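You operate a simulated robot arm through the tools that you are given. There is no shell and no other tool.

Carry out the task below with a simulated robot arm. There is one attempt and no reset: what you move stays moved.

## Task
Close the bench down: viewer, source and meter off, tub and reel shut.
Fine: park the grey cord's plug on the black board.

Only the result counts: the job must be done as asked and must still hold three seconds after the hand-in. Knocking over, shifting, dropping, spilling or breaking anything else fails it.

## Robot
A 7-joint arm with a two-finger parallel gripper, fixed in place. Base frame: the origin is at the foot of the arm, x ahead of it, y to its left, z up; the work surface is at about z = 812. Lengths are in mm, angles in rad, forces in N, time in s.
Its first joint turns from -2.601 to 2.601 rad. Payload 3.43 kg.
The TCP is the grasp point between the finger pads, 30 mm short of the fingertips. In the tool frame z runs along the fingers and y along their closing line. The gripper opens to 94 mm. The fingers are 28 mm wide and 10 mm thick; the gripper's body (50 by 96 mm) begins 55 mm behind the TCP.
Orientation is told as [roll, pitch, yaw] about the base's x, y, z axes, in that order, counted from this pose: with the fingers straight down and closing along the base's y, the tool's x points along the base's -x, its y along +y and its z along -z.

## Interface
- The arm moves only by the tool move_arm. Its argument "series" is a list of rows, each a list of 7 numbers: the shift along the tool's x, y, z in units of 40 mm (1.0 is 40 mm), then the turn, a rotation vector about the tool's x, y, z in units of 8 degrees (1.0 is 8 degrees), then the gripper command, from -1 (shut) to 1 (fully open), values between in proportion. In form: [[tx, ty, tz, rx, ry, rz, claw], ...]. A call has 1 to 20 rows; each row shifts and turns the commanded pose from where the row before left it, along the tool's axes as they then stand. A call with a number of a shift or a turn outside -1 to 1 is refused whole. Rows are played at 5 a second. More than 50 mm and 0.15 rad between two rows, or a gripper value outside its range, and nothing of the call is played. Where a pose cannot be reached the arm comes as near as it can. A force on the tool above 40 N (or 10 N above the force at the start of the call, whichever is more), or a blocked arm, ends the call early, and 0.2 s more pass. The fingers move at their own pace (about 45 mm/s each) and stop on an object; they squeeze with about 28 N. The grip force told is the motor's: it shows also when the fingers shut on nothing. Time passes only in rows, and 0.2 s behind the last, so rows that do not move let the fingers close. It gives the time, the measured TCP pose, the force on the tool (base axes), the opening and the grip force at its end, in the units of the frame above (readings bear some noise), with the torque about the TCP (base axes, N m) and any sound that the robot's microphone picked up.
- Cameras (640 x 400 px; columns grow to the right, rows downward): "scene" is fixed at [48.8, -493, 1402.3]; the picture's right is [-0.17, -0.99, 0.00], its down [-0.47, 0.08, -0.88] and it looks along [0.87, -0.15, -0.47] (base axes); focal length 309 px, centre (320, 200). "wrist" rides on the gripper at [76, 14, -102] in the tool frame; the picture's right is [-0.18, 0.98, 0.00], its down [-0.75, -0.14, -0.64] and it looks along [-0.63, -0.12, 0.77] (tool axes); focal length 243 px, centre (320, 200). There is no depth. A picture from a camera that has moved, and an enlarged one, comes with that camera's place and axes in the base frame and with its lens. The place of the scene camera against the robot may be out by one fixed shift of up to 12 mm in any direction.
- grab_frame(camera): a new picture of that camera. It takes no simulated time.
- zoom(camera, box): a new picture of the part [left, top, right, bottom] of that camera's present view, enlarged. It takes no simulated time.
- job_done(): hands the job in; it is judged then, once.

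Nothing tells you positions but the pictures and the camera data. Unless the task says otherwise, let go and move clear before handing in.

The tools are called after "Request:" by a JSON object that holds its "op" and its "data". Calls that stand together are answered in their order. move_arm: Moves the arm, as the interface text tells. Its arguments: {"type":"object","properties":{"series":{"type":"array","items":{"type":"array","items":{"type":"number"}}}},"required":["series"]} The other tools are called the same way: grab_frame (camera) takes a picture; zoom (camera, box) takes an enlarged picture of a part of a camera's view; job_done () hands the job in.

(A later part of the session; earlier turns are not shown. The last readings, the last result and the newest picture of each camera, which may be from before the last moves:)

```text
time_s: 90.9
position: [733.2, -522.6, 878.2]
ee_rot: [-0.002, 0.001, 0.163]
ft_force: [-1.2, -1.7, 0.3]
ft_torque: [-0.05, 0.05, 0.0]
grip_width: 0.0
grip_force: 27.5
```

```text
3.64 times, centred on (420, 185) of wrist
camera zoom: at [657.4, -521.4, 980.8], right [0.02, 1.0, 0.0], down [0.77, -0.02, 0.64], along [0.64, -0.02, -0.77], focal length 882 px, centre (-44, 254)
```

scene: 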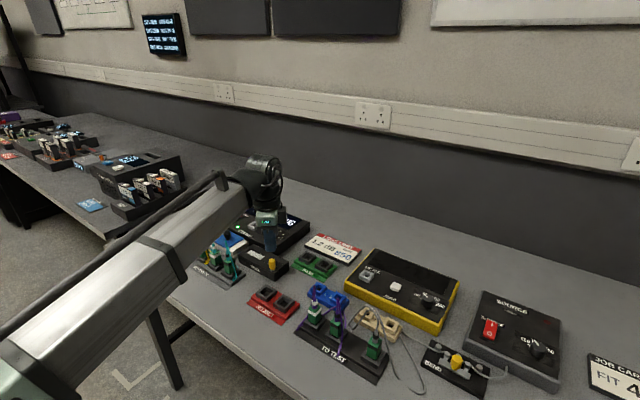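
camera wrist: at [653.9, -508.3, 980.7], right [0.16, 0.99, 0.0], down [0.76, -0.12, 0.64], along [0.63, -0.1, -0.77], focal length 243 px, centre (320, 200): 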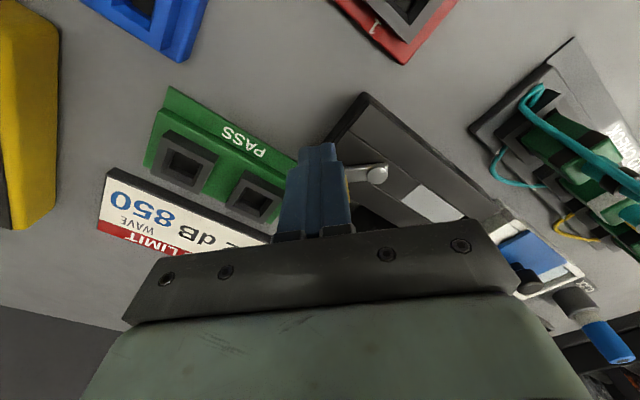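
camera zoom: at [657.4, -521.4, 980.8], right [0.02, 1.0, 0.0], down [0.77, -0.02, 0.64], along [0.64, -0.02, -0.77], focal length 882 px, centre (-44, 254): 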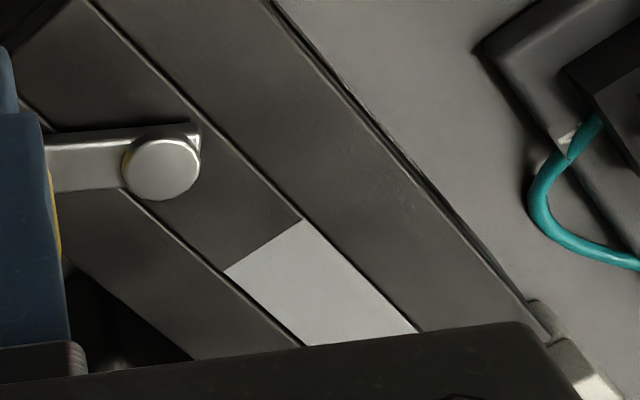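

The window looks fully covered now. One more small push to make sure it's at its stop.

Request:
{"op": "move_arm", "data": {"series": [[-0.0568, -0.0415, 0, 0, 0, -0.5, -1], [0, 0, 0, 0, 0, 0, -1]]}}

Request:
{"op": "zoom", "data": {"camera": "scene", "box": [245, 235, 315, 285]}}

```text
time_s: 91.5
position: [736.3, -524.2, 877.9]
ee_rot: [-0.002, -0.001, 0.233]
ft_force: [-0.7, 0.0, -0.3]
ft_torque: [-0.02, 0.02, -0.04]
grip_width: 0.0
grip_force: 28.2
```

```text
8.00 times, centred on (280, 260) of scene
camera zoom: at [48.8, -493.0, 1402.3], right [-0.17, -0.99, 0.0], down [-0.47, 0.08, -0.88], along [0.87, -0.15, -0.47], focal length 2475 px, centre (640, -280)
```

zoom: 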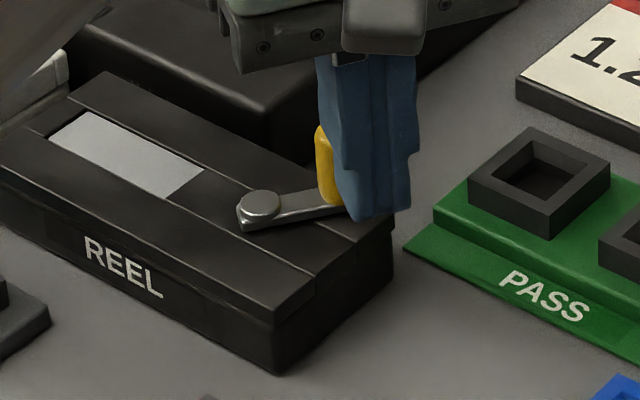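

No stop felt yet; I'll continue in small increments until resistance appears.

Request:
{"op": "move_arm", "data": {"series": [[-0.0568, -0.0415, 0, 0, 0, -0.5, -1], [0, 0, 0, 0, 0, 0, -1]]}}

Request:
{"op": "zoom", "data": {"camera": "scene", "box": [245, 235, 315, 285]}}

```text
time_s: 92.1
position: [738.1, -524.8, 876.9]
ee_rot: [-0.003, 0.003, 0.3]
ft_force: [-4.1, -0.9, 0.0]
ft_torque: [-0.04, 0.19, 0.03]
grip_width: 0.0
grip_force: 28.0
```

```text
8.00 times, centred on (280, 260) of scene
camera zoom: at [48.8, -493.0, 1402.3], right [-0.17, -0.99, 0.0], down [-0.47, 0.08, -0.88], along [0.87, -0.15, -0.47], focal length 2475 px, centre (640, -280)
```

zoom: 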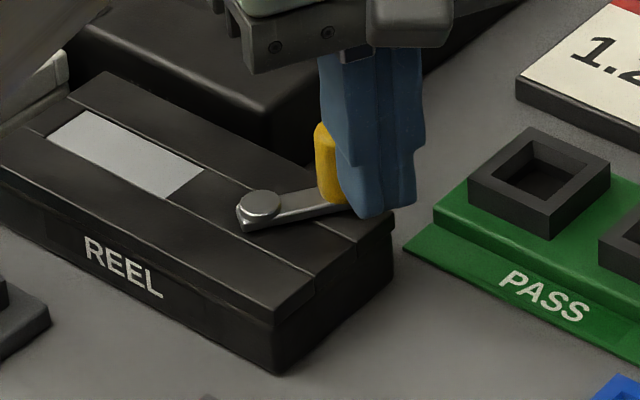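

Force is rising (4 N) and the lever has stopped moving, so it's at the stop. One half-step to confirm, then I'll back off.

Request:
{"op": "move_arm", "data": {"series": [[-0.0284, -0.0208, 0, 0, 0, -0.25, -1], [0, 0, 0, 0, 0, 0, -1]]}}

Request:
{"op": "zoom", "data": {"camera": "scene", "box": [245, 235, 315, 285]}}

```text
time_s: 92.7
position: [739.3, -527.4, 876.9]
ee_rot: [-0.001, 0.002, 0.335]
ft_force: [-11.8, -2.9, -1.8]
ft_torque: [-0.08, 0.38, 0.02]
grip_width: 0.1
grip_force: 27.4
```

```text
8.00 times, centred on (280, 260) of scene
camera zoom: at [48.8, -493.0, 1402.3], right [-0.17, -0.99, 0.0], down [-0.47, 0.08, -0.88], along [0.87, -0.15, -0.47], focal length 2475 px, centre (640, -280)
```

zoom: 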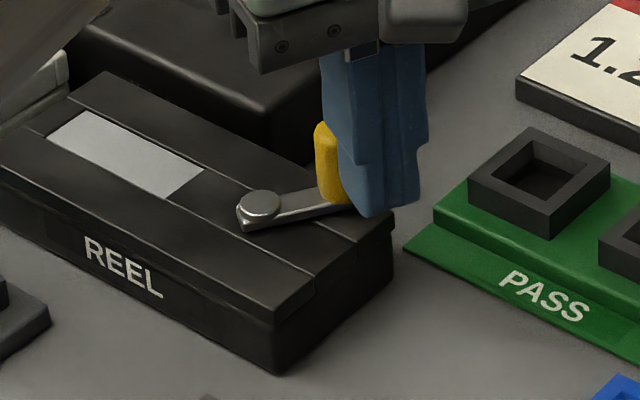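

The reel is shut against its stop. I'll back off the handle, lift, and turn the tool back to bench alignment.

Request:
{"op": "move_arm", "data": {"series": [[0.06, 0.02, 0, 0, 0, 0, -1], [0.08, 0.02, 0, 0, 0, 0, -1], [0, 0, -0.3, 0, 0, 0, -1], [0, 0, -0.5, 0, 0, 0, -1], [0, 0, -0.6, 0, 0, 0, -1], [0, 0, -0.6, 0, 0, 0, -1], [0, 0, -0.4, 0, 0, 0, -1], [0, 0, -0.2, 0, 0, 0, -1]]}}

Request:
{"op": "move_arm", "data": {"series": [[0, 0, 0, 0, 0, 0.2, -1], [0, 0, 0, 0, 0, 0.4, -1], [0, 0, 0, 0, 0, 0.5, -1], [0, 0, 0, 0, 0, 0.5, -1], [0, 0, 0, 0, 0, 0.5, -1], [0, 0, 0, 0, 0, 0.5, -1], [0, 0, 0, 0, 0, 0.5, -1], [0, 0, 0, 0, 0, 0.5, -1], [0, 0, 0, 0, 0, 0.5, -1], [0, 0, 0, 0, 0, 0.5, -1], [0, 0, 0, 0, 0, 0.5, -1], [0, 0, 0, 0, 0, 0.5, -1], [0, 0, 0, 0, 0, 0.5, -1], [0, 0, 0, 0, 0, 0.5, -1], [0, 0, 0, 0, 0, 0.5, -1], [0, 0, 0, 0, 0, 0.5, -1], [0, 0, 0, 0, 0, 0.4, -1]]}}

Request:
{"op": "grab_frame", "data": {"camera": "wrist"}}

Request:
{"op": "zoom", "data": {"camera": "scene", "box": [180, 190, 330, 290]}}

```text
time_s: 94.5
position: [732.4, -526.8, 981.3]
ee_rot: [0.0, -0.001, 0.336]
ft_force: [0.0, -0.2, 0.7]
ft_torque: [0.01, 0.0, 0.04]
grip_width: 0.0
grip_force: 27.7
```

```text
time_s: 98.1
position: [735.4, -526.3, 981.3]
ee_rot: [-0.001, -0.001, -0.785]
ft_force: [0.5, -0.2, -0.3]
ft_torque: [0.02, -0.02, 0.01]
grip_width: 0.0
grip_force: 27.7
```

```text
taken
camera wrist: at [692.1, -462.6, 1085.5], right [0.82, 0.57, 0.0], down [0.43, -0.63, 0.64], along [0.36, -0.53, -0.77], focal length 243 px, centre (320, 200)
```

wrist: 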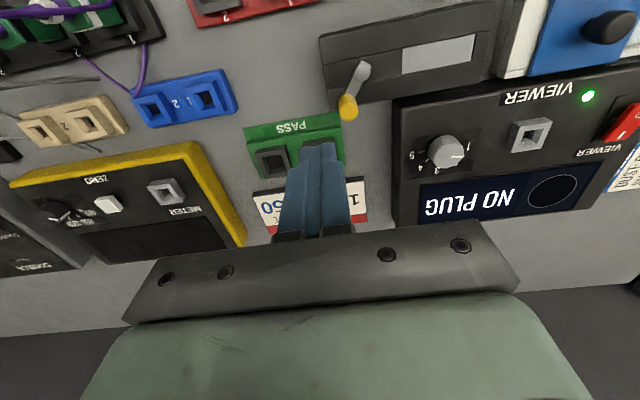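

```text
4.00 times, centred on (255, 240) of scene
camera zoom: at [48.8, -493.0, 1402.3], right [-0.17, -0.99, 0.0], down [-0.47, 0.08, -0.88], along [0.87, -0.15, -0.47], focal length 1238 px, centre (580, 40)
```

zoom: 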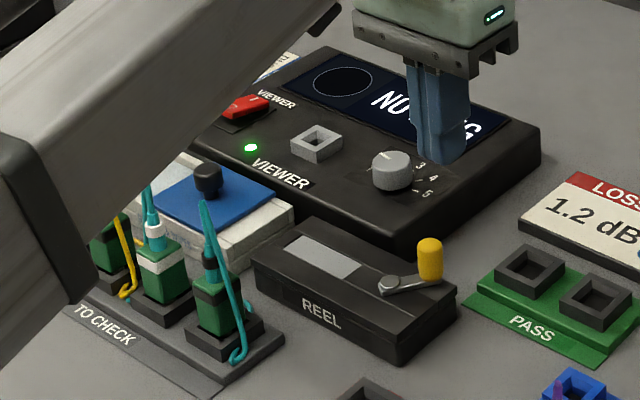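

The reel now shows the grey shutter closed. Next the tub: I'll move above it and look.

Request:
{"op": "move_arm", "data": {"series": [[0.02, 0.2, 0, 0, 0, 0, -1], [0.04, 0.45, 0, 0, 0, 0, -1], [0.05, 0.6, 0, 0, 0, 0, -1], [0.06, 0.6, 0, 0, 0, 0, -1], [0.06, 0.6, 0, 0, 0, 0, -1], [0.06, 0.6, 0, 0, 0, 0, -1], [0.06, 0.6, 0, 0, 0, 0, -1], [0.06, 0.6, 0, 0, 0, 0, -1], [0.04, 0.55, 0, 0, 0, 0, -1], [0.02, 0.4, 0, 0, 0, 0, -1], [0, 0.1, 0, 0, 0, 0, -1]]}}

Request:
{"op": "grab_frame", "data": {"camera": "wrist"}}

Request:
{"op": "zoom", "data": {"camera": "wrist", "box": [250, 20, 470, 180]}}

Request:
{"op": "zoom", "data": {"camera": "wrist", "box": [380, 80, 540, 200]}}

Request:
{"op": "grab_frame", "data": {"camera": "scene"}}

```text
time_s: 100.5
position: [871.8, -361.6, 981.6]
ee_rot: [-0.003, 0.0, -0.781]
ft_force: [-0.8, 0.5, -0.9]
ft_torque: [-0.03, -0.03, -0.03]
grip_width: 0.0
grip_force: 27.5
```

```text
taken
camera wrist: at [829.1, -298.3, 1085.8], right [0.82, 0.57, 0.0], down [0.44, -0.63, 0.64], along [0.36, -0.53, -0.77], focal length 243 px, centre (320, 200)
```

wrist: 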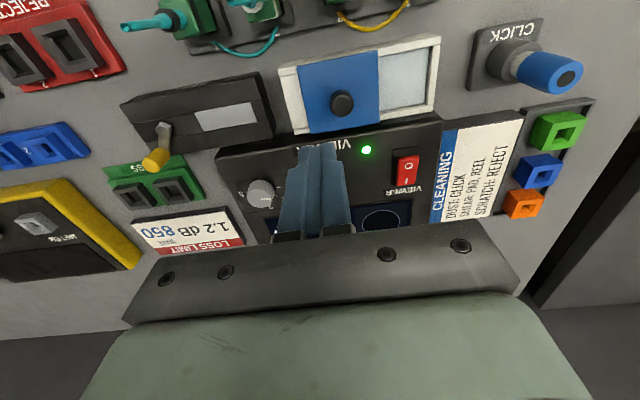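

```text
2.50 times, centred on (360, 100) of wrist
camera zoom: at [829.1, -298.3, 1085.8], right [0.82, 0.57, 0.0], down [0.44, -0.63, 0.64], along [0.36, -0.53, -0.77], focal length 606 px, centre (220, 450)
```

zoom: 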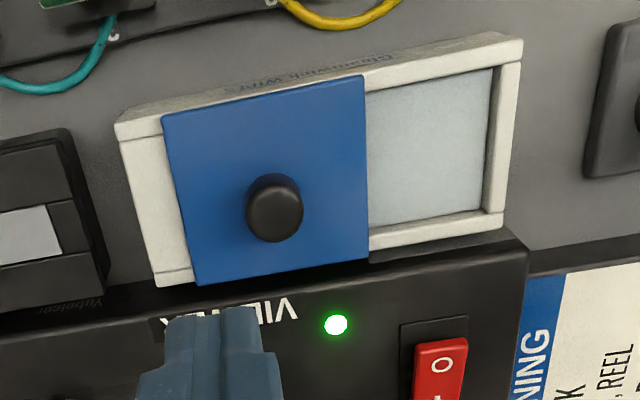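

```text
3.33 times, centred on (460, 140) of wrist
camera zoom: at [829.1, -298.3, 1085.8], right [0.82, 0.57, 0.0], down [0.44, -0.63, 0.64], along [0.36, -0.53, -0.77], focal length 809 px, centre (-147, 400)
```

zoom: 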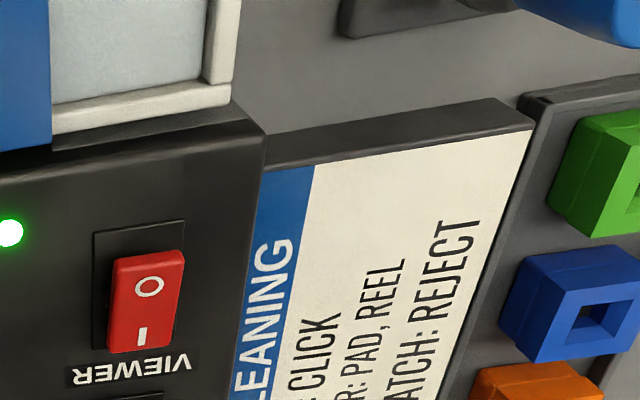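

```text
taken
```

scene: 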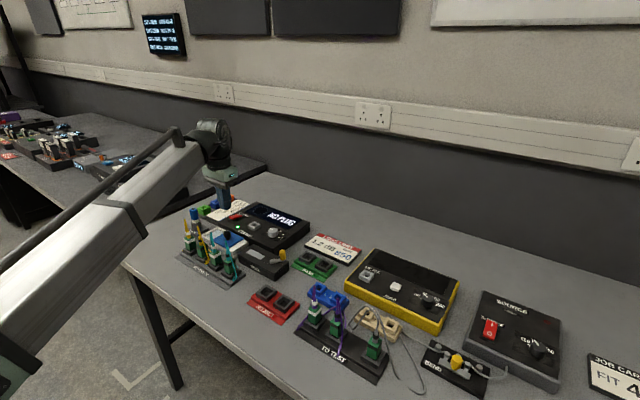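

The lid needs to slide ~50 mm in +y. The camera block would come close to the tall TO CHECK cords if I pushed in this orientation, so I'll first turn the tool ~85° counter-clockwise to keep it clear.

Request:
{"op": "move_arm", "data": {"series": [[0, 0, 0, 0, 0, -0.2, -1], [0, 0, 0, 0, 0, -0.4, -1], [0, 0, 0, 0, 0, -0.5, -1], [0, 0, 0, 0, 0, -0.5, -1], [0, 0, 0, 0, 0, -0.5, -1], [0, 0, 0, 0, 0, -0.5, -1], [0, 0, 0, 0, 0, -0.5, -1], [0, 0, 0, 0, 0, -0.5, -1], [0, 0, 0, 0, 0, -0.5, -1], [0, 0, 0, 0, 0, -0.5, -1], [0, 0, 0, 0, 0, -0.5, -1], [0, 0, 0, 0, 0, -0.5, -1], [0, 0, 0, 0, 0, -0.5, -1], [0, 0, 0, 0, 0, -0.5, -1], [0, 0, 0, 0, 0, -0.5, -1], [0, 0, 0, 0, 0, -0.5, -1], [0, 0, 0, 0, 0, -0.5, -1], [0, 0, 0, 0, 0, -0.5, -1], [0, 0, 0, 0, 0, -0.4, -1], [0, 0, 0, 0, 0, -0.2, -1]]}}

Request:
{"op": "grab_frame", "data": {"camera": "wrist"}}

```text
time_s: 104.7
position: [870.7, -362.9, 981.1]
ee_rot: [-0.002, 0.001, 0.505]
ft_force: [0.5, 0.7, 0.9]
ft_torque: [0.01, 0.0, -0.01]
grip_width: 0.0
grip_force: 27.8
```

```text
taken
camera wrist: at [798.0, -387.4, 1084.5], right [-0.31, 0.95, 0.0], down [0.73, 0.24, 0.64], along [0.61, 0.2, -0.77], focal length 243 px, centre (320, 200)
```

wrist: 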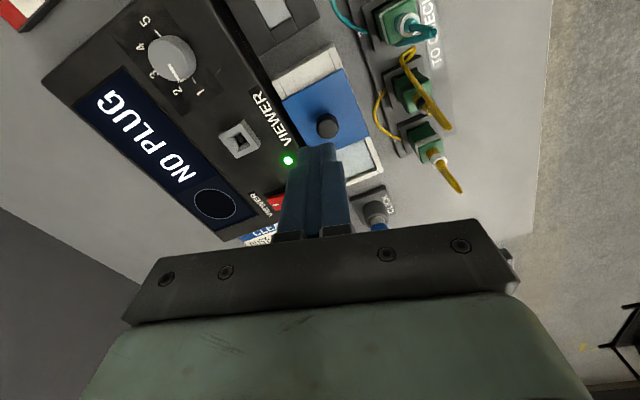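

Request:
{"op": "move_arm", "data": {"series": [[0, 0, 0, 0, 0, -0.2, -1], [0, 0, 0, 0, 0, -0.4, -1], [0, 0, 0, 0, 0, -0.5, -1], [0, 0, 0, 0, 0, -0.4, -1], [0, 0, 0, 0, 0, -0.3, -1], [0, 0, 0, 0, 0, 0, -1]]}}

Request:
{"op": "zoom", "data": {"camera": "wrist", "box": [240, 40, 440, 180]}}

Request:
{"op": "grab_frame", "data": {"camera": "wrist"}}

```text
time_s: 106.1
position: [869.8, -362.3, 981.2]
ee_rot: [-0.002, 0.003, 0.756]
ft_force: [0.0, -0.4, 0.5]
ft_torque: [-0.01, -0.02, 0.04]
grip_width: 0.3
grip_force: 28.0
```

```text
2.86 times, centred on (340, 110) of wrist
camera zoom: at [805.4, -404.6, 1084.6], right [-0.54, 0.84, 0.0], down [0.65, 0.41, 0.64], along [0.54, 0.35, -0.77], focal length 693 px, centre (263, 457)
```

zoom: 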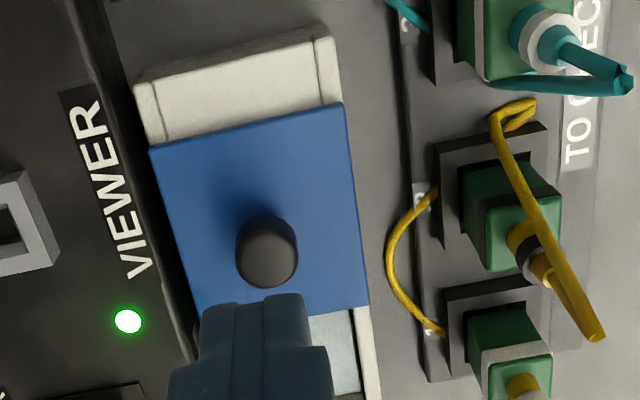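

```text
taken
camera wrist: at [805.4, -404.6, 1084.6], right [-0.54, 0.84, 0.0], down [0.65, 0.41, 0.64], along [0.54, 0.35, -0.77], focal length 243 px, centre (320, 200)
```

wrist: 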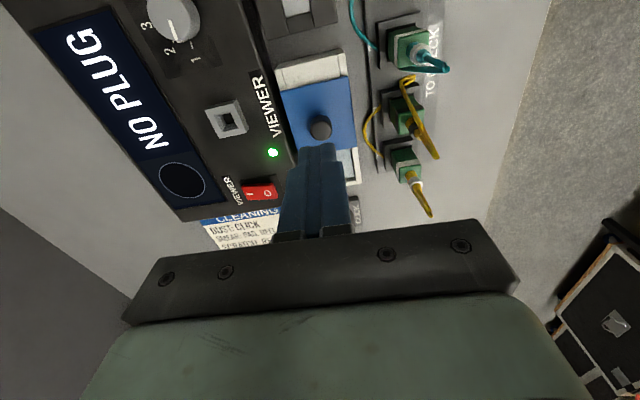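

The knob is at about (892,-350), top z≈850, and the tool's -x is now aligned with the slide direction. I'll line up behind the knob and lower over the lid.

Request:
{"op": "move_arm", "data": {"series": [[0.05, -0.08, 0.1, 0, 0, 0, -1], [0.05, -0.09, 0.3, 0, 0, 0, -1], [0, 0, 0.5, 0, 0, 0, -1], [0, 0, 0.5, 0, 0, 0, -1], [0, 0, 0.5, 0, 0, 0, -1], [0, 0, 0.4, 0, 0, 0, -1], [0, 0, 0.25, 0, 0, 0, -1], [0, 0, 0.1, 0, 0, 0, -1], [0, 0, 0, 0, 0, 0, -1]]}}

Request:
{"op": "grab_frame", "data": {"camera": "wrist"}}

Request:
{"op": "zoom", "data": {"camera": "scene", "box": [180, 180, 290, 280]}}

```text
time_s: 108.1
position: [872.8, -370.1, 873.8]
ee_rot: [-0.004, 0.001, 0.754]
ft_force: [0.1, -0.2, -0.5]
ft_torque: [0.0, 0.01, 0.0]
grip_width: 0.2
grip_force: 28.2
```

```text
taken
camera wrist: at [808.3, -411.6, 978.0], right [-0.54, 0.84, 0.0], down [0.65, 0.41, 0.64], along [0.54, 0.34, -0.77], focal length 243 px, centre (320, 200)
```

wrist: 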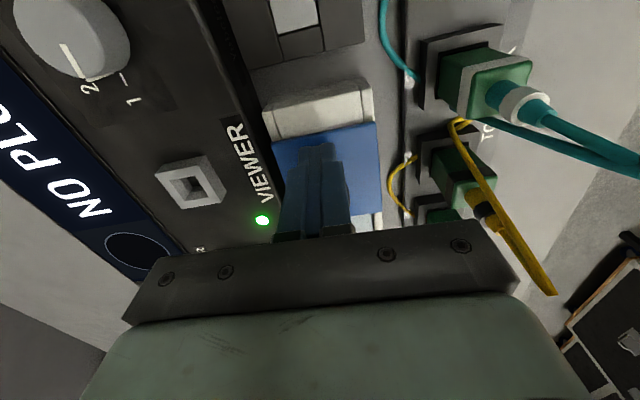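

```text
4.00 times, centred on (235, 230) of scene
camera zoom: at [48.8, -493.0, 1402.3], right [-0.17, -0.99, 0.0], down [-0.47, 0.08, -0.88], along [0.87, -0.15, -0.47], focal length 1238 px, centre (660, 80)
```

zoom: 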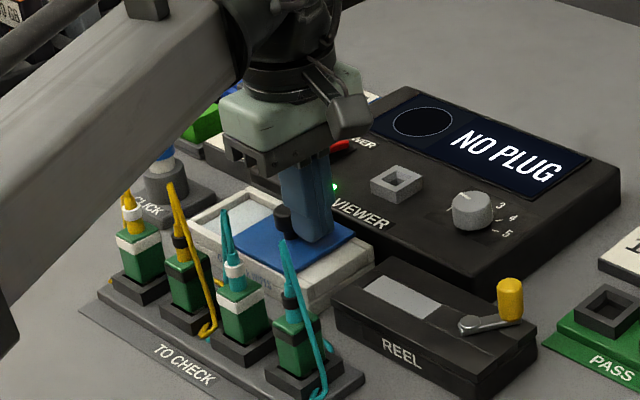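

The fingers are right behind the black knob. Lowering 5 mm more, then pushing along the slide.

Request:
{"op": "move_arm", "data": {"series": [[0, 0, 0.08, 0, 0, 0, -1], [0, 0, 0.05, 0, 0, 0, -1], [0, 0, 0, 0, 0, 0, -1]]}}

Request:
{"op": "zoom", "data": {"camera": "scene", "box": [215, 210, 285, 265]}}

```text
time_s: 108.9
position: [871.7, -368.8, 869.6]
ee_rot: [-0.002, 0.002, 0.753]
ft_force: [-0.2, 0.4, -0.3]
ft_torque: [-0.01, -0.01, -0.05]
grip_width: 0.0
grip_force: 28.2
```

```text
7.27 times, centred on (250, 238) of scene
camera zoom: at [48.8, -493.0, 1402.3], right [-0.17, -0.99, 0.0], down [-0.47, 0.08, -0.88], along [0.87, -0.15, -0.47], focal length 2250 px, centre (829, -73)
```

zoom: 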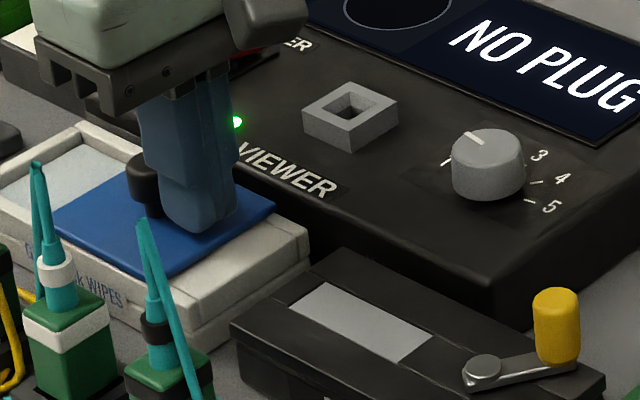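

Request:
{"op": "move_arm", "data": {"series": [[-0.1, 0, 0, 0, 0, 0, -1], [-0.1, 0, 0, 0, 0, 0, -1], [-0.1, 0, 0, 0, 0, 0, -1], [-0.1, 0, 0, 0, 0, 0, -1], [0, 0, 0, 0, 0, 0, -1]]}}

Request:
{"op": "grab_frame", "data": {"camera": "wrist"}}

Request:
{"op": "zoom", "data": {"camera": "scene", "box": [205, 210, 275, 265]}}

```text
time_s: 110.1
position: [883.3, -359.1, 870.3]
ee_rot: [-0.001, 0.0, 0.756]
ft_force: [0.5, -0.2, 0.6]
ft_torque: [-0.01, 0.03, 0.02]
grip_width: 0.0
grip_force: 27.8
```

```text
taken
camera wrist: at [818.9, -400.7, 974.0], right [-0.54, 0.84, 0.0], down [0.65, 0.41, 0.64], along [0.54, 0.34, -0.77], focal length 243 px, centre (320, 200)
```

wrist: 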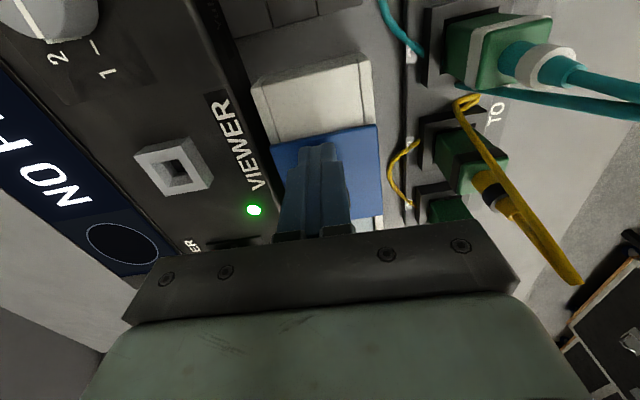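

```text
7.27 times, centred on (240, 238) of scene
camera zoom: at [48.8, -493.0, 1402.3], right [-0.17, -0.99, 0.0], down [-0.47, 0.08, -0.88], along [0.87, -0.15, -0.47], focal length 2250 px, centre (902, -73)
```

zoom: 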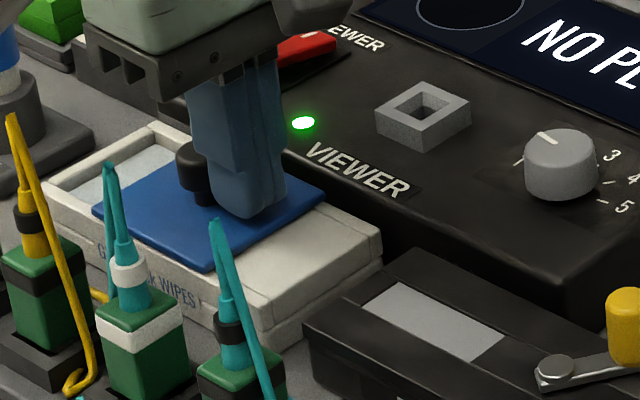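

The lid is sliding freely over a solid deck. Continuing.

Request:
{"op": "move_arm", "data": {"series": [[-0.1, 0, 0, 0, 0, 0, -1], [-0.1, 0, 0, 0, 0, 0, -1], [-0.1, 0, 0, 0, 0, 0, -1], [-0.1, 0, 0, 0, 0, 0, -1], [-0.1, 0, 0, 0, 0, 0, -1], [-0.1, 0, 0, 0, 0, 0, -1], [0, 0, 0, 0, 0, 0, -1]]}}

Request:
{"op": "zoom", "data": {"camera": "scene", "box": [195, 200, 275, 265]}}

Request:
{"op": "grab_frame", "data": {"camera": "wrist"}}

```text
time_s: 111.7
position: [900.8, -343.2, 869.0]
ee_rot: [-0.001, 0.003, 0.753]
ft_force: [-0.7, -0.6, 0.6]
ft_torque: [0.01, 0.06, -0.03]
grip_width: 0.0
grip_force: 27.9
```

```text
6.15 times, centred on (235, 232) of scene
camera zoom: at [48.8, -493.0, 1402.3], right [-0.17, -0.99, 0.0], down [-0.47, 0.08, -0.88], along [0.87, -0.15, -0.47], focal length 1904 px, centre (843, 0)
```

zoom: 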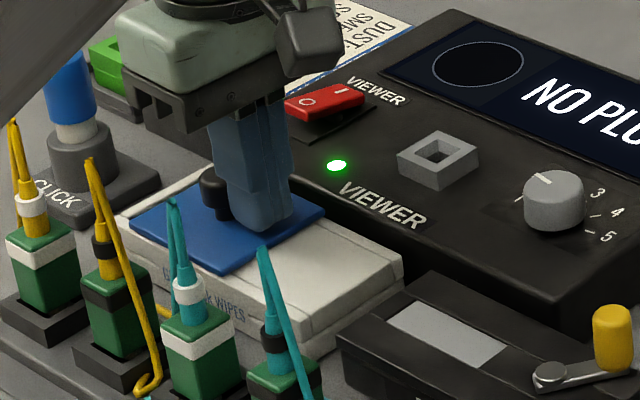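

```text
taken
camera wrist: at [836.2, -384.8, 972.9], right [-0.54, 0.84, 0.0], down [0.65, 0.41, 0.64], along [0.54, 0.34, -0.77], focal length 243 px, centre (320, 200)
```

wrist: 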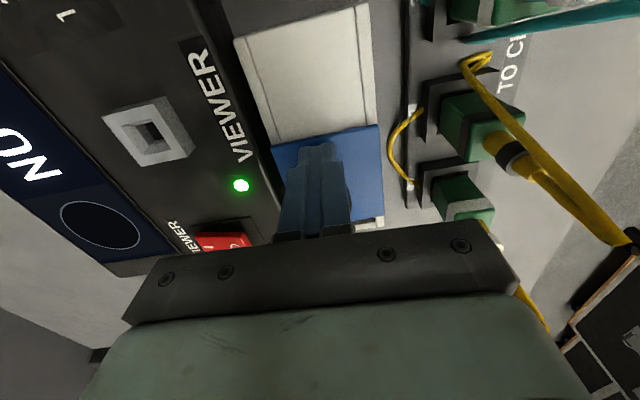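

Almost there. A few more small steps until the lid meets its end.

Request:
{"op": "move_arm", "data": {"series": [[-0.1, 0, 0, 0, 0, 0, -1], [-0.1, 0, 0, 0, 0, 0, -1], [0, 0, 0, 0, 0, 0, -1]]}}

Request:
{"op": "zoom", "data": {"camera": "scene", "box": [195, 205, 255, 255]}}

```text
time_s: 112.5
position: [906.7, -338.1, 869.0]
ee_rot: [-0.003, 0.001, 0.753]
ft_force: [-0.5, -0.9, -0.5]
ft_torque: [0.0, 0.0, -0.03]
grip_width: 0.0
grip_force: 28.2
```

```text
8.00 times, centred on (225, 230) of scene
camera zoom: at [48.8, -493.0, 1402.3], right [-0.17, -0.99, 0.0], down [-0.47, 0.08, -0.88], along [0.87, -0.15, -0.47], focal length 2475 px, centre (1080, -40)
```

zoom: 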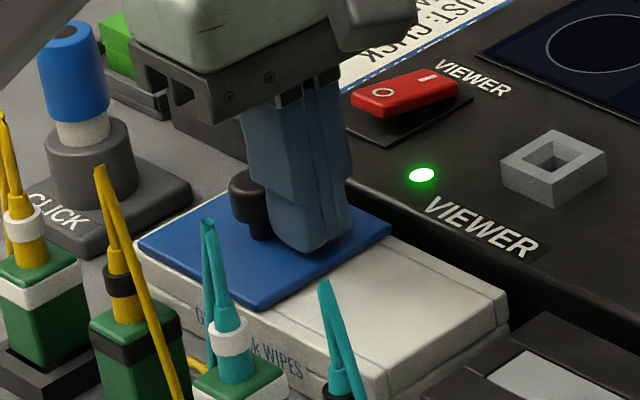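

Request:
{"op": "move_arm", "data": {"series": [[-0.05, 0, 0, 0, 0, 0, -1], [-0.05, 0, 0, 0, 0, 0, -1], [0, 0, 0, 0, 0, 0, -1]]}}

Request:
{"op": "zoom", "data": {"camera": "scene", "box": [195, 205, 255, 255]}}

```text
time_s: 113.3
position: [910.7, -335.1, 869.5]
ee_rot: [0.0, 0.002, 0.754]
ft_force: [0.4, 0.0, 0.5]
ft_torque: [-0.02, -0.02, 0.01]
grip_width: 0.0
grip_force: 28.1
```

```text
8.00 times, centred on (225, 230) of scene
camera zoom: at [48.8, -493.0, 1402.3], right [-0.17, -0.99, 0.0], down [-0.47, 0.08, -0.88], along [0.87, -0.15, -0.47], focal length 2475 px, centre (1080, -40)
```

zoom: 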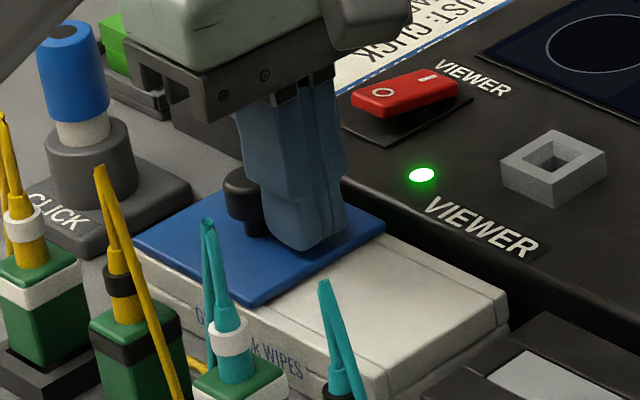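

Request:
{"op": "move_arm", "data": {"series": [[-0.05, 0, 0, 0, 0, 0, -1], [0, 0, 0, 0, 0, 0, -1]]}}

Request:
{"op": "zoom", "data": {"camera": "scene", "box": [195, 205, 255, 255]}}

```text
time_s: 113.9
position: [911.2, -334.8, 868.7]
ee_rot: [-0.002, 0.002, 0.754]
ft_force: [-0.1, -0.7, 0.1]
ft_torque: [-0.01, 0.04, 0.0]
grip_width: 0.0
grip_force: 27.5
```

```text
8.00 times, centred on (225, 230) of scene
camera zoom: at [48.8, -493.0, 1402.3], right [-0.17, -0.99, 0.0], down [-0.47, 0.08, -0.88], along [0.87, -0.15, -0.47], focal length 2475 px, centre (1080, -40)
```

zoom: 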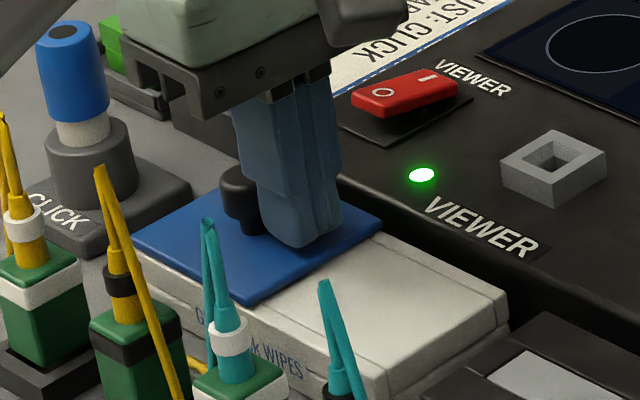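

Request:
{"op": "move_arm", "data": {"series": [[-0.05, 0, 0, 0, 0, 0, -1], [0, 0, 0, 0, 0, 0, -1]]}}

Request:
{"op": "zoom", "data": {"camera": "scene", "box": [200, 215, 250, 250]}}

```text
time_s: 114.5
position: [913.4, -331.7, 871.5]
ee_rot: [-0.001, 0.002, 0.752]
ft_force: [-0.3, -1.4, -1.1]
ft_torque: [-0.05, 0.01, 0.01]
grip_width: 0.1
grip_force: 28.3
```

```text
11.43 times, centred on (225, 232) of scene
camera zoom: at [48.8, -493.0, 1402.3], right [-0.17, -0.99, 0.0], down [-0.47, 0.08, -0.88], along [0.87, -0.15, -0.47], focal length 3536 px, centre (1406, -171)
```

zoom: 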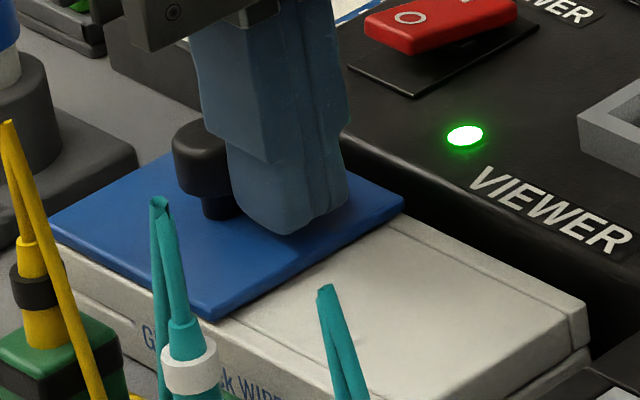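

The lid appears flush with the tub's end. I'll back off, lift and look from above to judge whether it is fully shut.

Request:
{"op": "move_arm", "data": {"series": [[0.08, 0, 0, 0, 0, 0, -1], [0.08, 0, 0, 0, 0, 0, -1], [0, 0, -0.3, 0, 0, 0, -1], [0.1, 0, -0.5, 0, 0, 0, -1], [0.3, 0, -0.6, 0, 0, 0, -1], [0.4, 0, -0.6, 0, 0, 0, -1], [0.4, 0, -0.5, 0, 0, 0, -1], [0.4, 0, -0.2, 0, 0, 0, -1], [0.4, 0, 0, 0, 0, 0, -1], [0.2, 0, 0, 0, 0, 0, -1]]}}

Request:
{"op": "grab_frame", "data": {"camera": "wrist"}}

Request:
{"op": "zoom", "data": {"camera": "scene", "box": [190, 200, 270, 265]}}

```text
time_s: 116.7
position: [844.2, -396.9, 978.0]
ee_rot: [-0.001, 0.003, 0.754]
ft_force: [-0.6, 0.4, 1.2]
ft_torque: [0.0, 0.0, 0.01]
grip_width: 0.0
grip_force: 27.9
```

```text
taken
camera wrist: at [779.7, -438.5, 1081.8], right [-0.54, 0.84, 0.0], down [0.65, 0.41, 0.64], along [0.54, 0.34, -0.77], focal length 243 px, centre (320, 200)
```

wrist: 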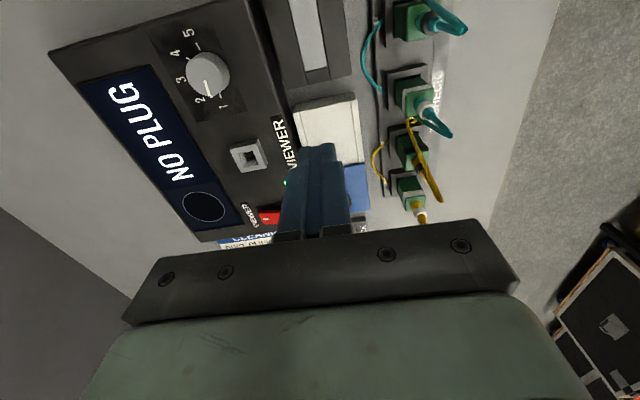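

```text
6.15 times, centred on (230, 232) of scene
camera zoom: at [48.8, -493.0, 1402.3], right [-0.17, -0.99, 0.0], down [-0.47, 0.08, -0.88], along [0.87, -0.15, -0.47], focal length 1904 px, centre (874, 0)
```

zoom: 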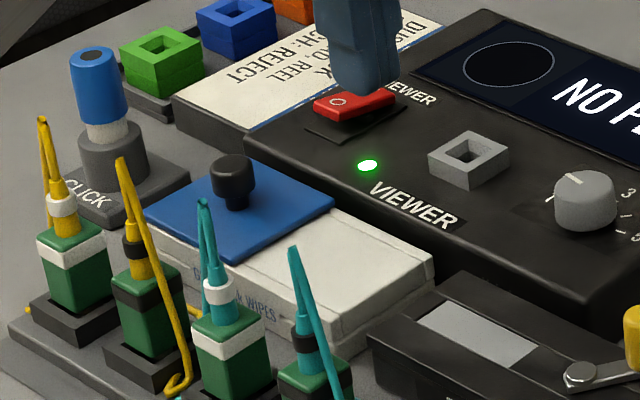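

The lid seems to cover the well entirely. I'll rotate the tool back to bench alignment for the viewer switch, and re-inspect the lid from there.

Request:
{"op": "move_arm", "data": {"series": [[0, 0, -0.1, 0, 0, 0.2, -1], [0, 0, -0.1, 0, 0, 0.4, -1], [0, 0, -0.1, 0, 0, 0.6, -1], [0, 0, 0, 0, 0, 0.6, -1], [0, 0, 0, 0, 0, 0.6, -1], [0, 0, 0, 0, 0, 0.6, -1], [0, 0, 0, 0, 0, 0.6, -1], [0, 0, 0, 0, 0, 0.6, -1], [0, 0, 0, 0, 0, 0.6, -1], [0, 0, 0, 0, 0, 0.6, -1], [0, 0, 0, 0, 0, 0.6, -1], [0, 0, 0, 0, 0, 0.6, -1], [0, 0, 0, 0, 0, 0.6, -1], [0, 0, 0, 0, 0, 0.6, -1], [0, 0, 0, 0, 0, 0.6, -1], [0, 0, 0, 0, 0, 0.6, -1], [0, 0, 0, 0, 0, 0.6, -1], [0, 0, 0, 0, 0, 0.6, -1], [0, 0, 0, 0, 0, 0.5, -1], [0, 0, 0, 0, 0, 0.3, -1]]}}

Request:
{"op": "grab_frame", "data": {"camera": "wrist"}}

```text
time_s: 120.9
position: [843.4, -396.5, 990.9]
ee_rot: [0.001, 0.0, -0.783]
ft_force: [-0.5, 0.4, 1.0]
ft_torque: [-0.02, 0.01, 0.01]
grip_width: 0.0
grip_force: 27.7
```

```text
taken
camera wrist: at [801.6, -332.0, 1093.4], right [0.82, 0.57, 0.0], down [0.43, -0.63, 0.64], along [0.36, -0.53, -0.77], focal length 243 px, centre (320, 200)
```

wrist: 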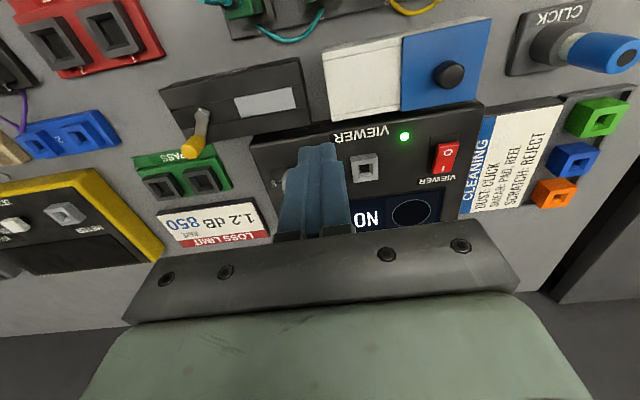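

Request:
{"op": "zoom", "data": {"camera": "wrist", "box": [310, 0, 510, 140]}}

Request:
{"op": "zoom", "data": {"camera": "wrist", "box": [380, 110, 500, 200]}}

Request:
{"op": "zoom", "data": {"camera": "wrist", "box": [150, 50, 330, 170]}}

```text
2.86 times, centred on (410, 70) of wrist
camera zoom: at [801.6, -332.0, 1093.4], right [0.82, 0.57, 0.0], down [0.43, -0.63, 0.64], along [0.36, -0.53, -0.77], focal length 693 px, centre (63, 571)
```

zoom: 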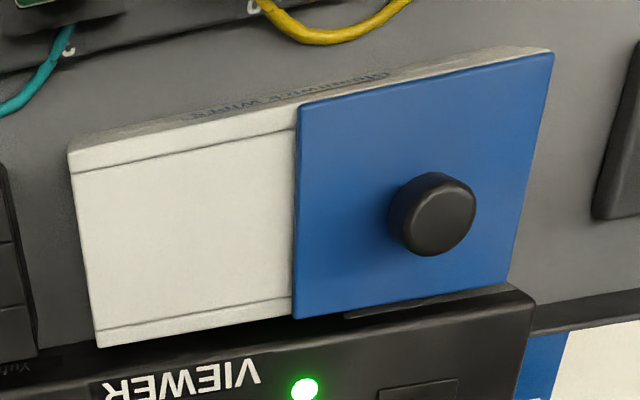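

```text
4.44 times, centred on (440, 155) of wrist
camera zoom: at [801.6, -332.0, 1093.4], right [0.82, 0.57, 0.0], down [0.43, -0.63, 0.64], along [0.36, -0.53, -0.77], focal length 1078 px, centre (-213, 400)
```

zoom: 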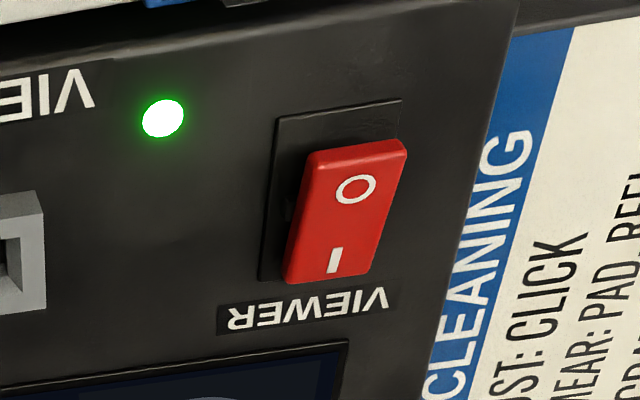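

```text
3.33 times, centred on (240, 110) of wrist
camera zoom: at [801.6, -332.0, 1093.4], right [0.82, 0.57, 0.0], down [0.43, -0.63, 0.64], along [0.36, -0.53, -0.77], focal length 809 px, centre (587, 500)
```

zoom: 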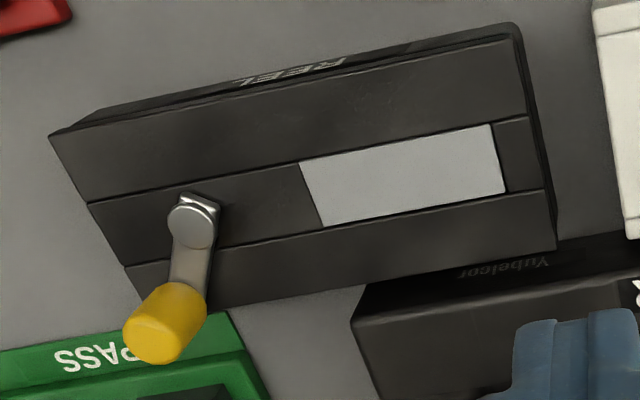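

Both tub and reel look fully shut. Now the viewer switch: its O end is at about (990,-360,855), on the near side, so I'll use the same tilted press as on the source. Tilting and moving over.

Request:
{"op": "move_arm", "data": {"series": [[0, 0, 0, 0, -0.15, 0, -1], [0, 0, 0, 0, -0.3, 0, -1], [0, 0, 0, 0, -0.4, 0, -1], [0, 0, 0, 0, -0.4, 0, -1], [0, 0, 0, 0, -0.4, 0, -1], [0, 0, 0, 0, -0.4, 0, -1], [0, 0, 0, 0, -0.4, 0, -1], [0, 0, 0, 0, -0.4, 0, -1], [0, 0, 0, 0, -0.4, 0, -1], [0, 0, 0, 0, -0.4, 0, -1], [0, 0, 0, 0, -0.3, 0, -1], [0, 0.2, 0, 0, 0, 0, -1], [0, 0.4, 0, 0, 0, 0, -1], [0, 0.5, 0, 0, 0, 0, -1], [0, 0.5, 0, 0, 0, 0, -1], [0, 0.5, 0, 0, 0, 0, -1], [0, 0.5, 0, 0, 0, 0, -1], [0, 0.4, 0, 0, 0, 0, -1], [0, 0.23, 0, 0, 0, 0, -1]]}}

Request:
{"op": "grab_frame", "data": {"camera": "wrist"}}

Request:
{"op": "grab_frame", "data": {"camera": "scene"}}

```text
time_s: 124.9
position: [934.7, -304.7, 990.6]
ee_rot: [-0.001, -0.555, -0.78]
ft_force: [0.0, -1.2, 0.0]
ft_torque: [-0.01, -0.02, -0.02]
grip_width: 0.1
grip_force: 27.8
```

```text
taken
camera wrist: at [862.3, -210.4, 1038.7], right [0.8, 0.59, 0.1], down [0.12, -0.31, 0.94], along [0.58, -0.75, -0.32], focal length 243 px, centre (320, 200)
```

wrist: 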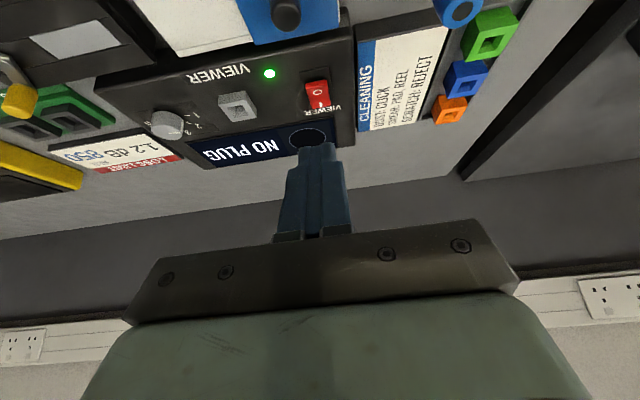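

```text
taken
```

scene: 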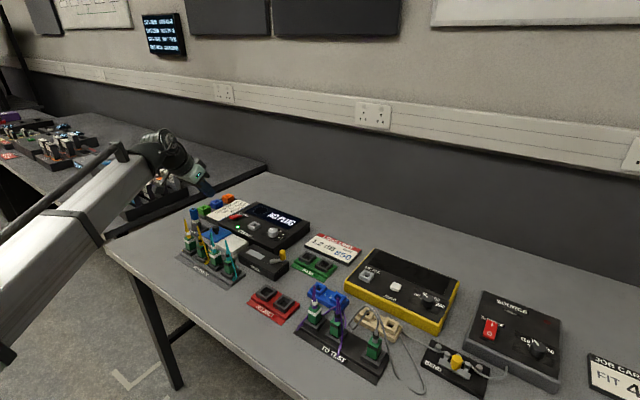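

Request:
{"op": "zoom", "data": {"camera": "wrist", "box": [260, 60, 380, 150]}}

Request:
{"op": "zoom", "data": {"camera": "wrist", "box": [180, 0, 380, 110]}}

```text
4.44 times, centred on (320, 105) of wrist
camera zoom: at [862.3, -210.4, 1038.7], right [0.8, 0.59, 0.1], down [0.12, -0.31, 0.94], along [0.58, -0.75, -0.32], focal length 1078 px, centre (320, 622)
```

zoom: 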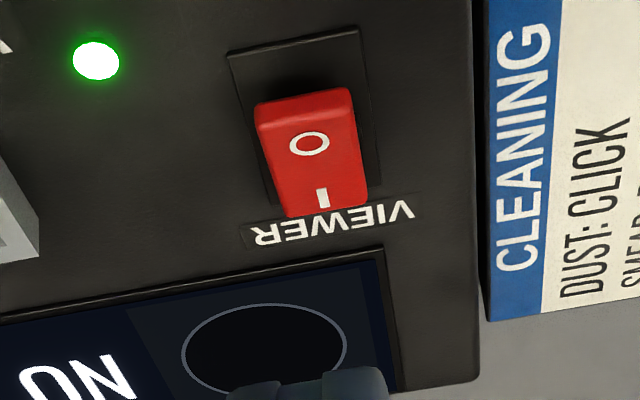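

```text
3.20 times, centred on (280, 55) of wrist
camera zoom: at [862.3, -210.4, 1038.7], right [0.8, 0.59, 0.1], down [0.12, -0.31, 0.94], along [0.58, -0.75, -0.32], focal length 776 px, centre (448, 664)
```

zoom: 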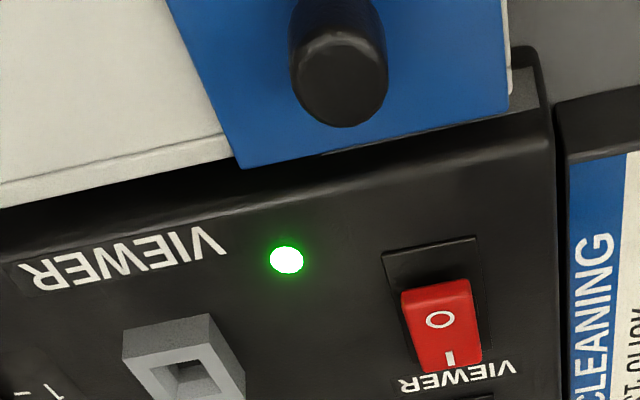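

The rocker's O is at about (991,-361,856). Approaching to just above it along the tool axis.

Request:
{"op": "move_arm", "data": {"series": [[-0.03, 0, 0.25, 0, 0, 0, -1], [-0.05, 0.01, 0.45, 0, 0, 0, -1], [-0.06, 0.01, 0.5, 0, 0, 0, -1], [-0.06, 0.01, 0.5, 0, 0, 0, -1], [-0.05, 0, 0.45, 0, 0, 0, -1], [-0.03, 0, 0.25, 0, 0, 0, -1], [-0.02, 0, 0.16, 0, 0, 0, -1], [0, 0, 0, 0, 0, 0, -1]]}}

Request:
{"op": "grab_frame", "data": {"camera": "wrist"}}

Request:
{"op": "zoom", "data": {"camera": "wrist", "box": [240, 60, 400, 180]}}

Request:
{"op": "zoom", "data": {"camera": "scene", "box": [180, 160, 320, 270]}}

```text
time_s: 126.7
position: [981.4, -349.9, 908.3]
ee_rot: [-0.002, -0.551, -0.782]
ft_force: [0.3, 0.2, 0.1]
ft_torque: [-0.02, 0.02, 0.01]
grip_width: 0.1
grip_force: 28.1
```

```text
taken
camera wrist: at [908.0, -255.0, 957.7], right [0.8, 0.59, 0.1], down [0.12, -0.31, 0.94], along [0.58, -0.75, -0.32], focal length 243 px, centre (320, 200)
```

wrist: 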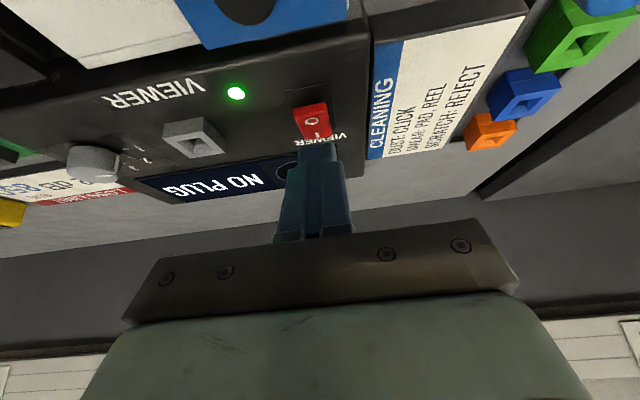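

```text
3.33 times, centred on (320, 120) of wrist
camera zoom: at [908.0, -255.0, 957.7], right [0.8, 0.59, 0.1], down [0.12, -0.31, 0.94], along [0.58, -0.75, -0.32], focal length 809 px, centre (320, 467)
```

zoom: 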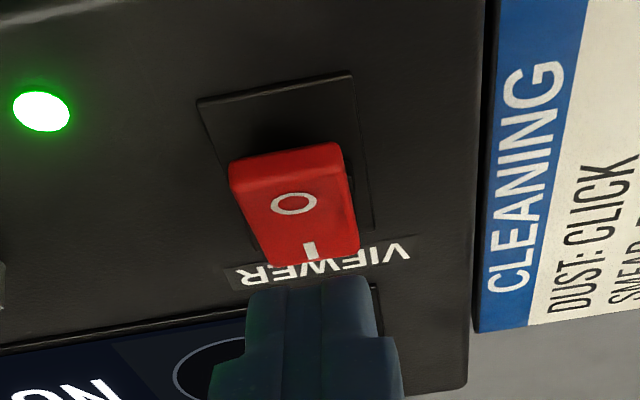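

```text
3.64 times, centred on (250, 215) of scene
camera zoom: at [48.8, -493.0, 1402.3], right [-0.17, -0.99, 0.0], down [-0.47, 0.08, -0.88], along [0.87, -0.15, -0.47], focal length 1125 px, centre (574, 146)
```

zoom: 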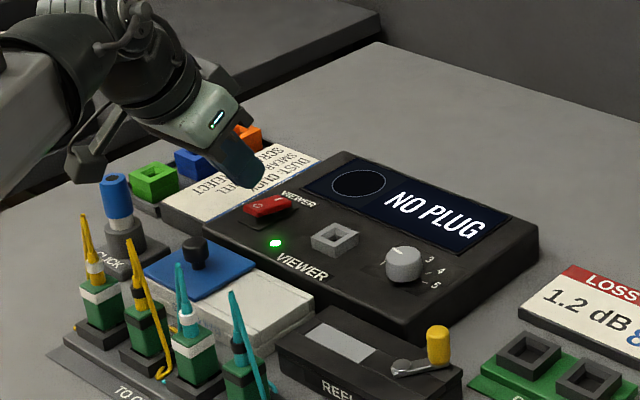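

Very similar geometry to the source press. Going straight down, first 16 mm, then in 2 mm steps.

Request:
{"op": "move_arm", "data": {"series": [[0.065, 0, 0.107, 0, 0, 0, -1], [0.065, 0, 0.107, 0, 0, 0, -1], [0.065, 0, 0.107, 0, 0, 0, -1], [0.026, 0, 0.0427, 0, 0, 0, -1], [0.026, 0, 0.0427, 0, 0, 0, -1], [0.026, 0, 0.0427, 0, 0, 0, -1], [0.026, 0, 0.0427, 0, 0, 0, -1], [0.026, 0, 0.0427, 0, 0, 0, -1]]}}

Request:
{"op": "zoom", "data": {"camera": "wrist", "box": [200, 60, 400, 200]}}

```text
time_s: 128.5
position: [982.9, -350.2, 884.3]
ee_rot: [-0.001, -0.555, -0.781]
ft_force: [-0.1, -0.5, 0.2]
ft_torque: [-0.02, 0.03, -0.02]
grip_width: 0.1
grip_force: 28.2
```

```text
2.86 times, centred on (300, 130) of wrist
camera zoom: at [909.5, -256.7, 932.3], right [0.8, 0.59, 0.1], down [0.12, -0.31, 0.94], along [0.58, -0.75, -0.32], focal length 693 px, centre (377, 400)
```

zoom: 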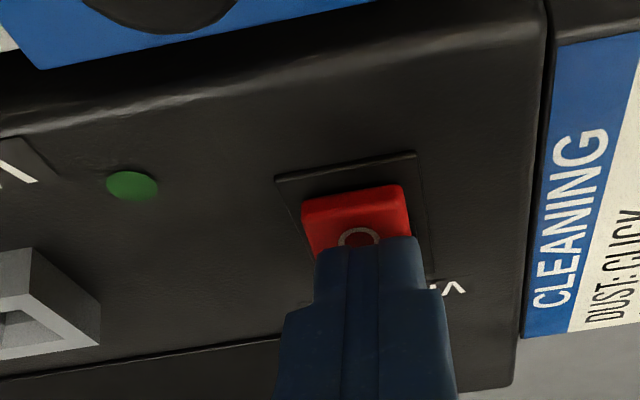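

The viewer's LED has gone dark, so it flipped. I'll lift away and verify.

Request:
{"op": "move_arm", "data": {"series": [[-0.05, 0, -0.08, 0, 0, 0, -1], [-0.13, 0, -0.213, 0, 0, 0, -1], [-0.2, 0, -0.33, 0, 0, 0, -1], [-0.25, 0, -0.45, 0, 0, 0, -1], [-0.25, 0, -0.45, 0, 0, 0, -1], [-0.1, 0, -0.5, 0, 0, 0, -1], [0, 0, -0.4, 0, 0, 0, -1], [0, 0, -0.2, 0, 0, 0, -1]]}}

Request:
{"op": "grab_frame", "data": {"camera": "wrist"}}

Request:
{"op": "zoom", "data": {"camera": "scene", "box": [180, 170, 340, 290]}}

```text
time_s: 130.3
position: [966.5, -333.0, 994.4]
ee_rot: [-0.002, -0.55, -0.78]
ft_force: [-0.7, -0.1, -0.3]
ft_torque: [-0.01, -0.02, 0.02]
grip_width: 0.0
grip_force: 28.2
```

```text
taken
camera wrist: at [892.9, -240.2, 1042.4], right [0.8, 0.59, 0.1], down [0.12, -0.31, 0.94], along [0.58, -0.75, -0.32], focal length 243 px, centre (320, 200)
```

wrist: 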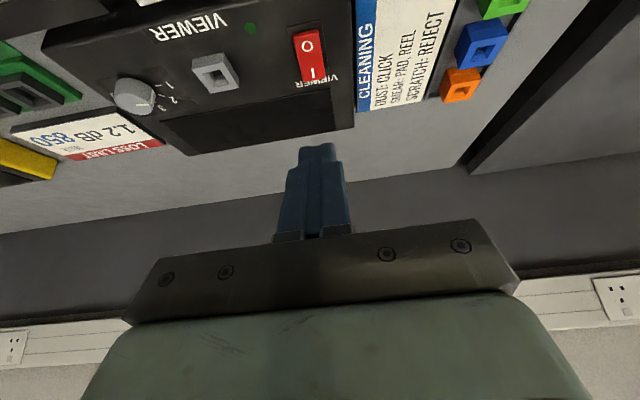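

```text
3.33 times, centred on (260, 230) of scene
camera zoom: at [48.8, -493.0, 1402.3], right [-0.17, -0.99, 0.0], down [-0.47, 0.08, -0.88], along [0.87, -0.15, -0.47], focal length 1031 px, centre (520, 100)
```

zoom: 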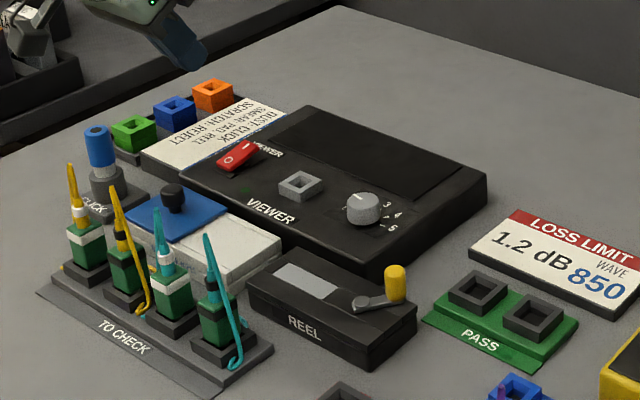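

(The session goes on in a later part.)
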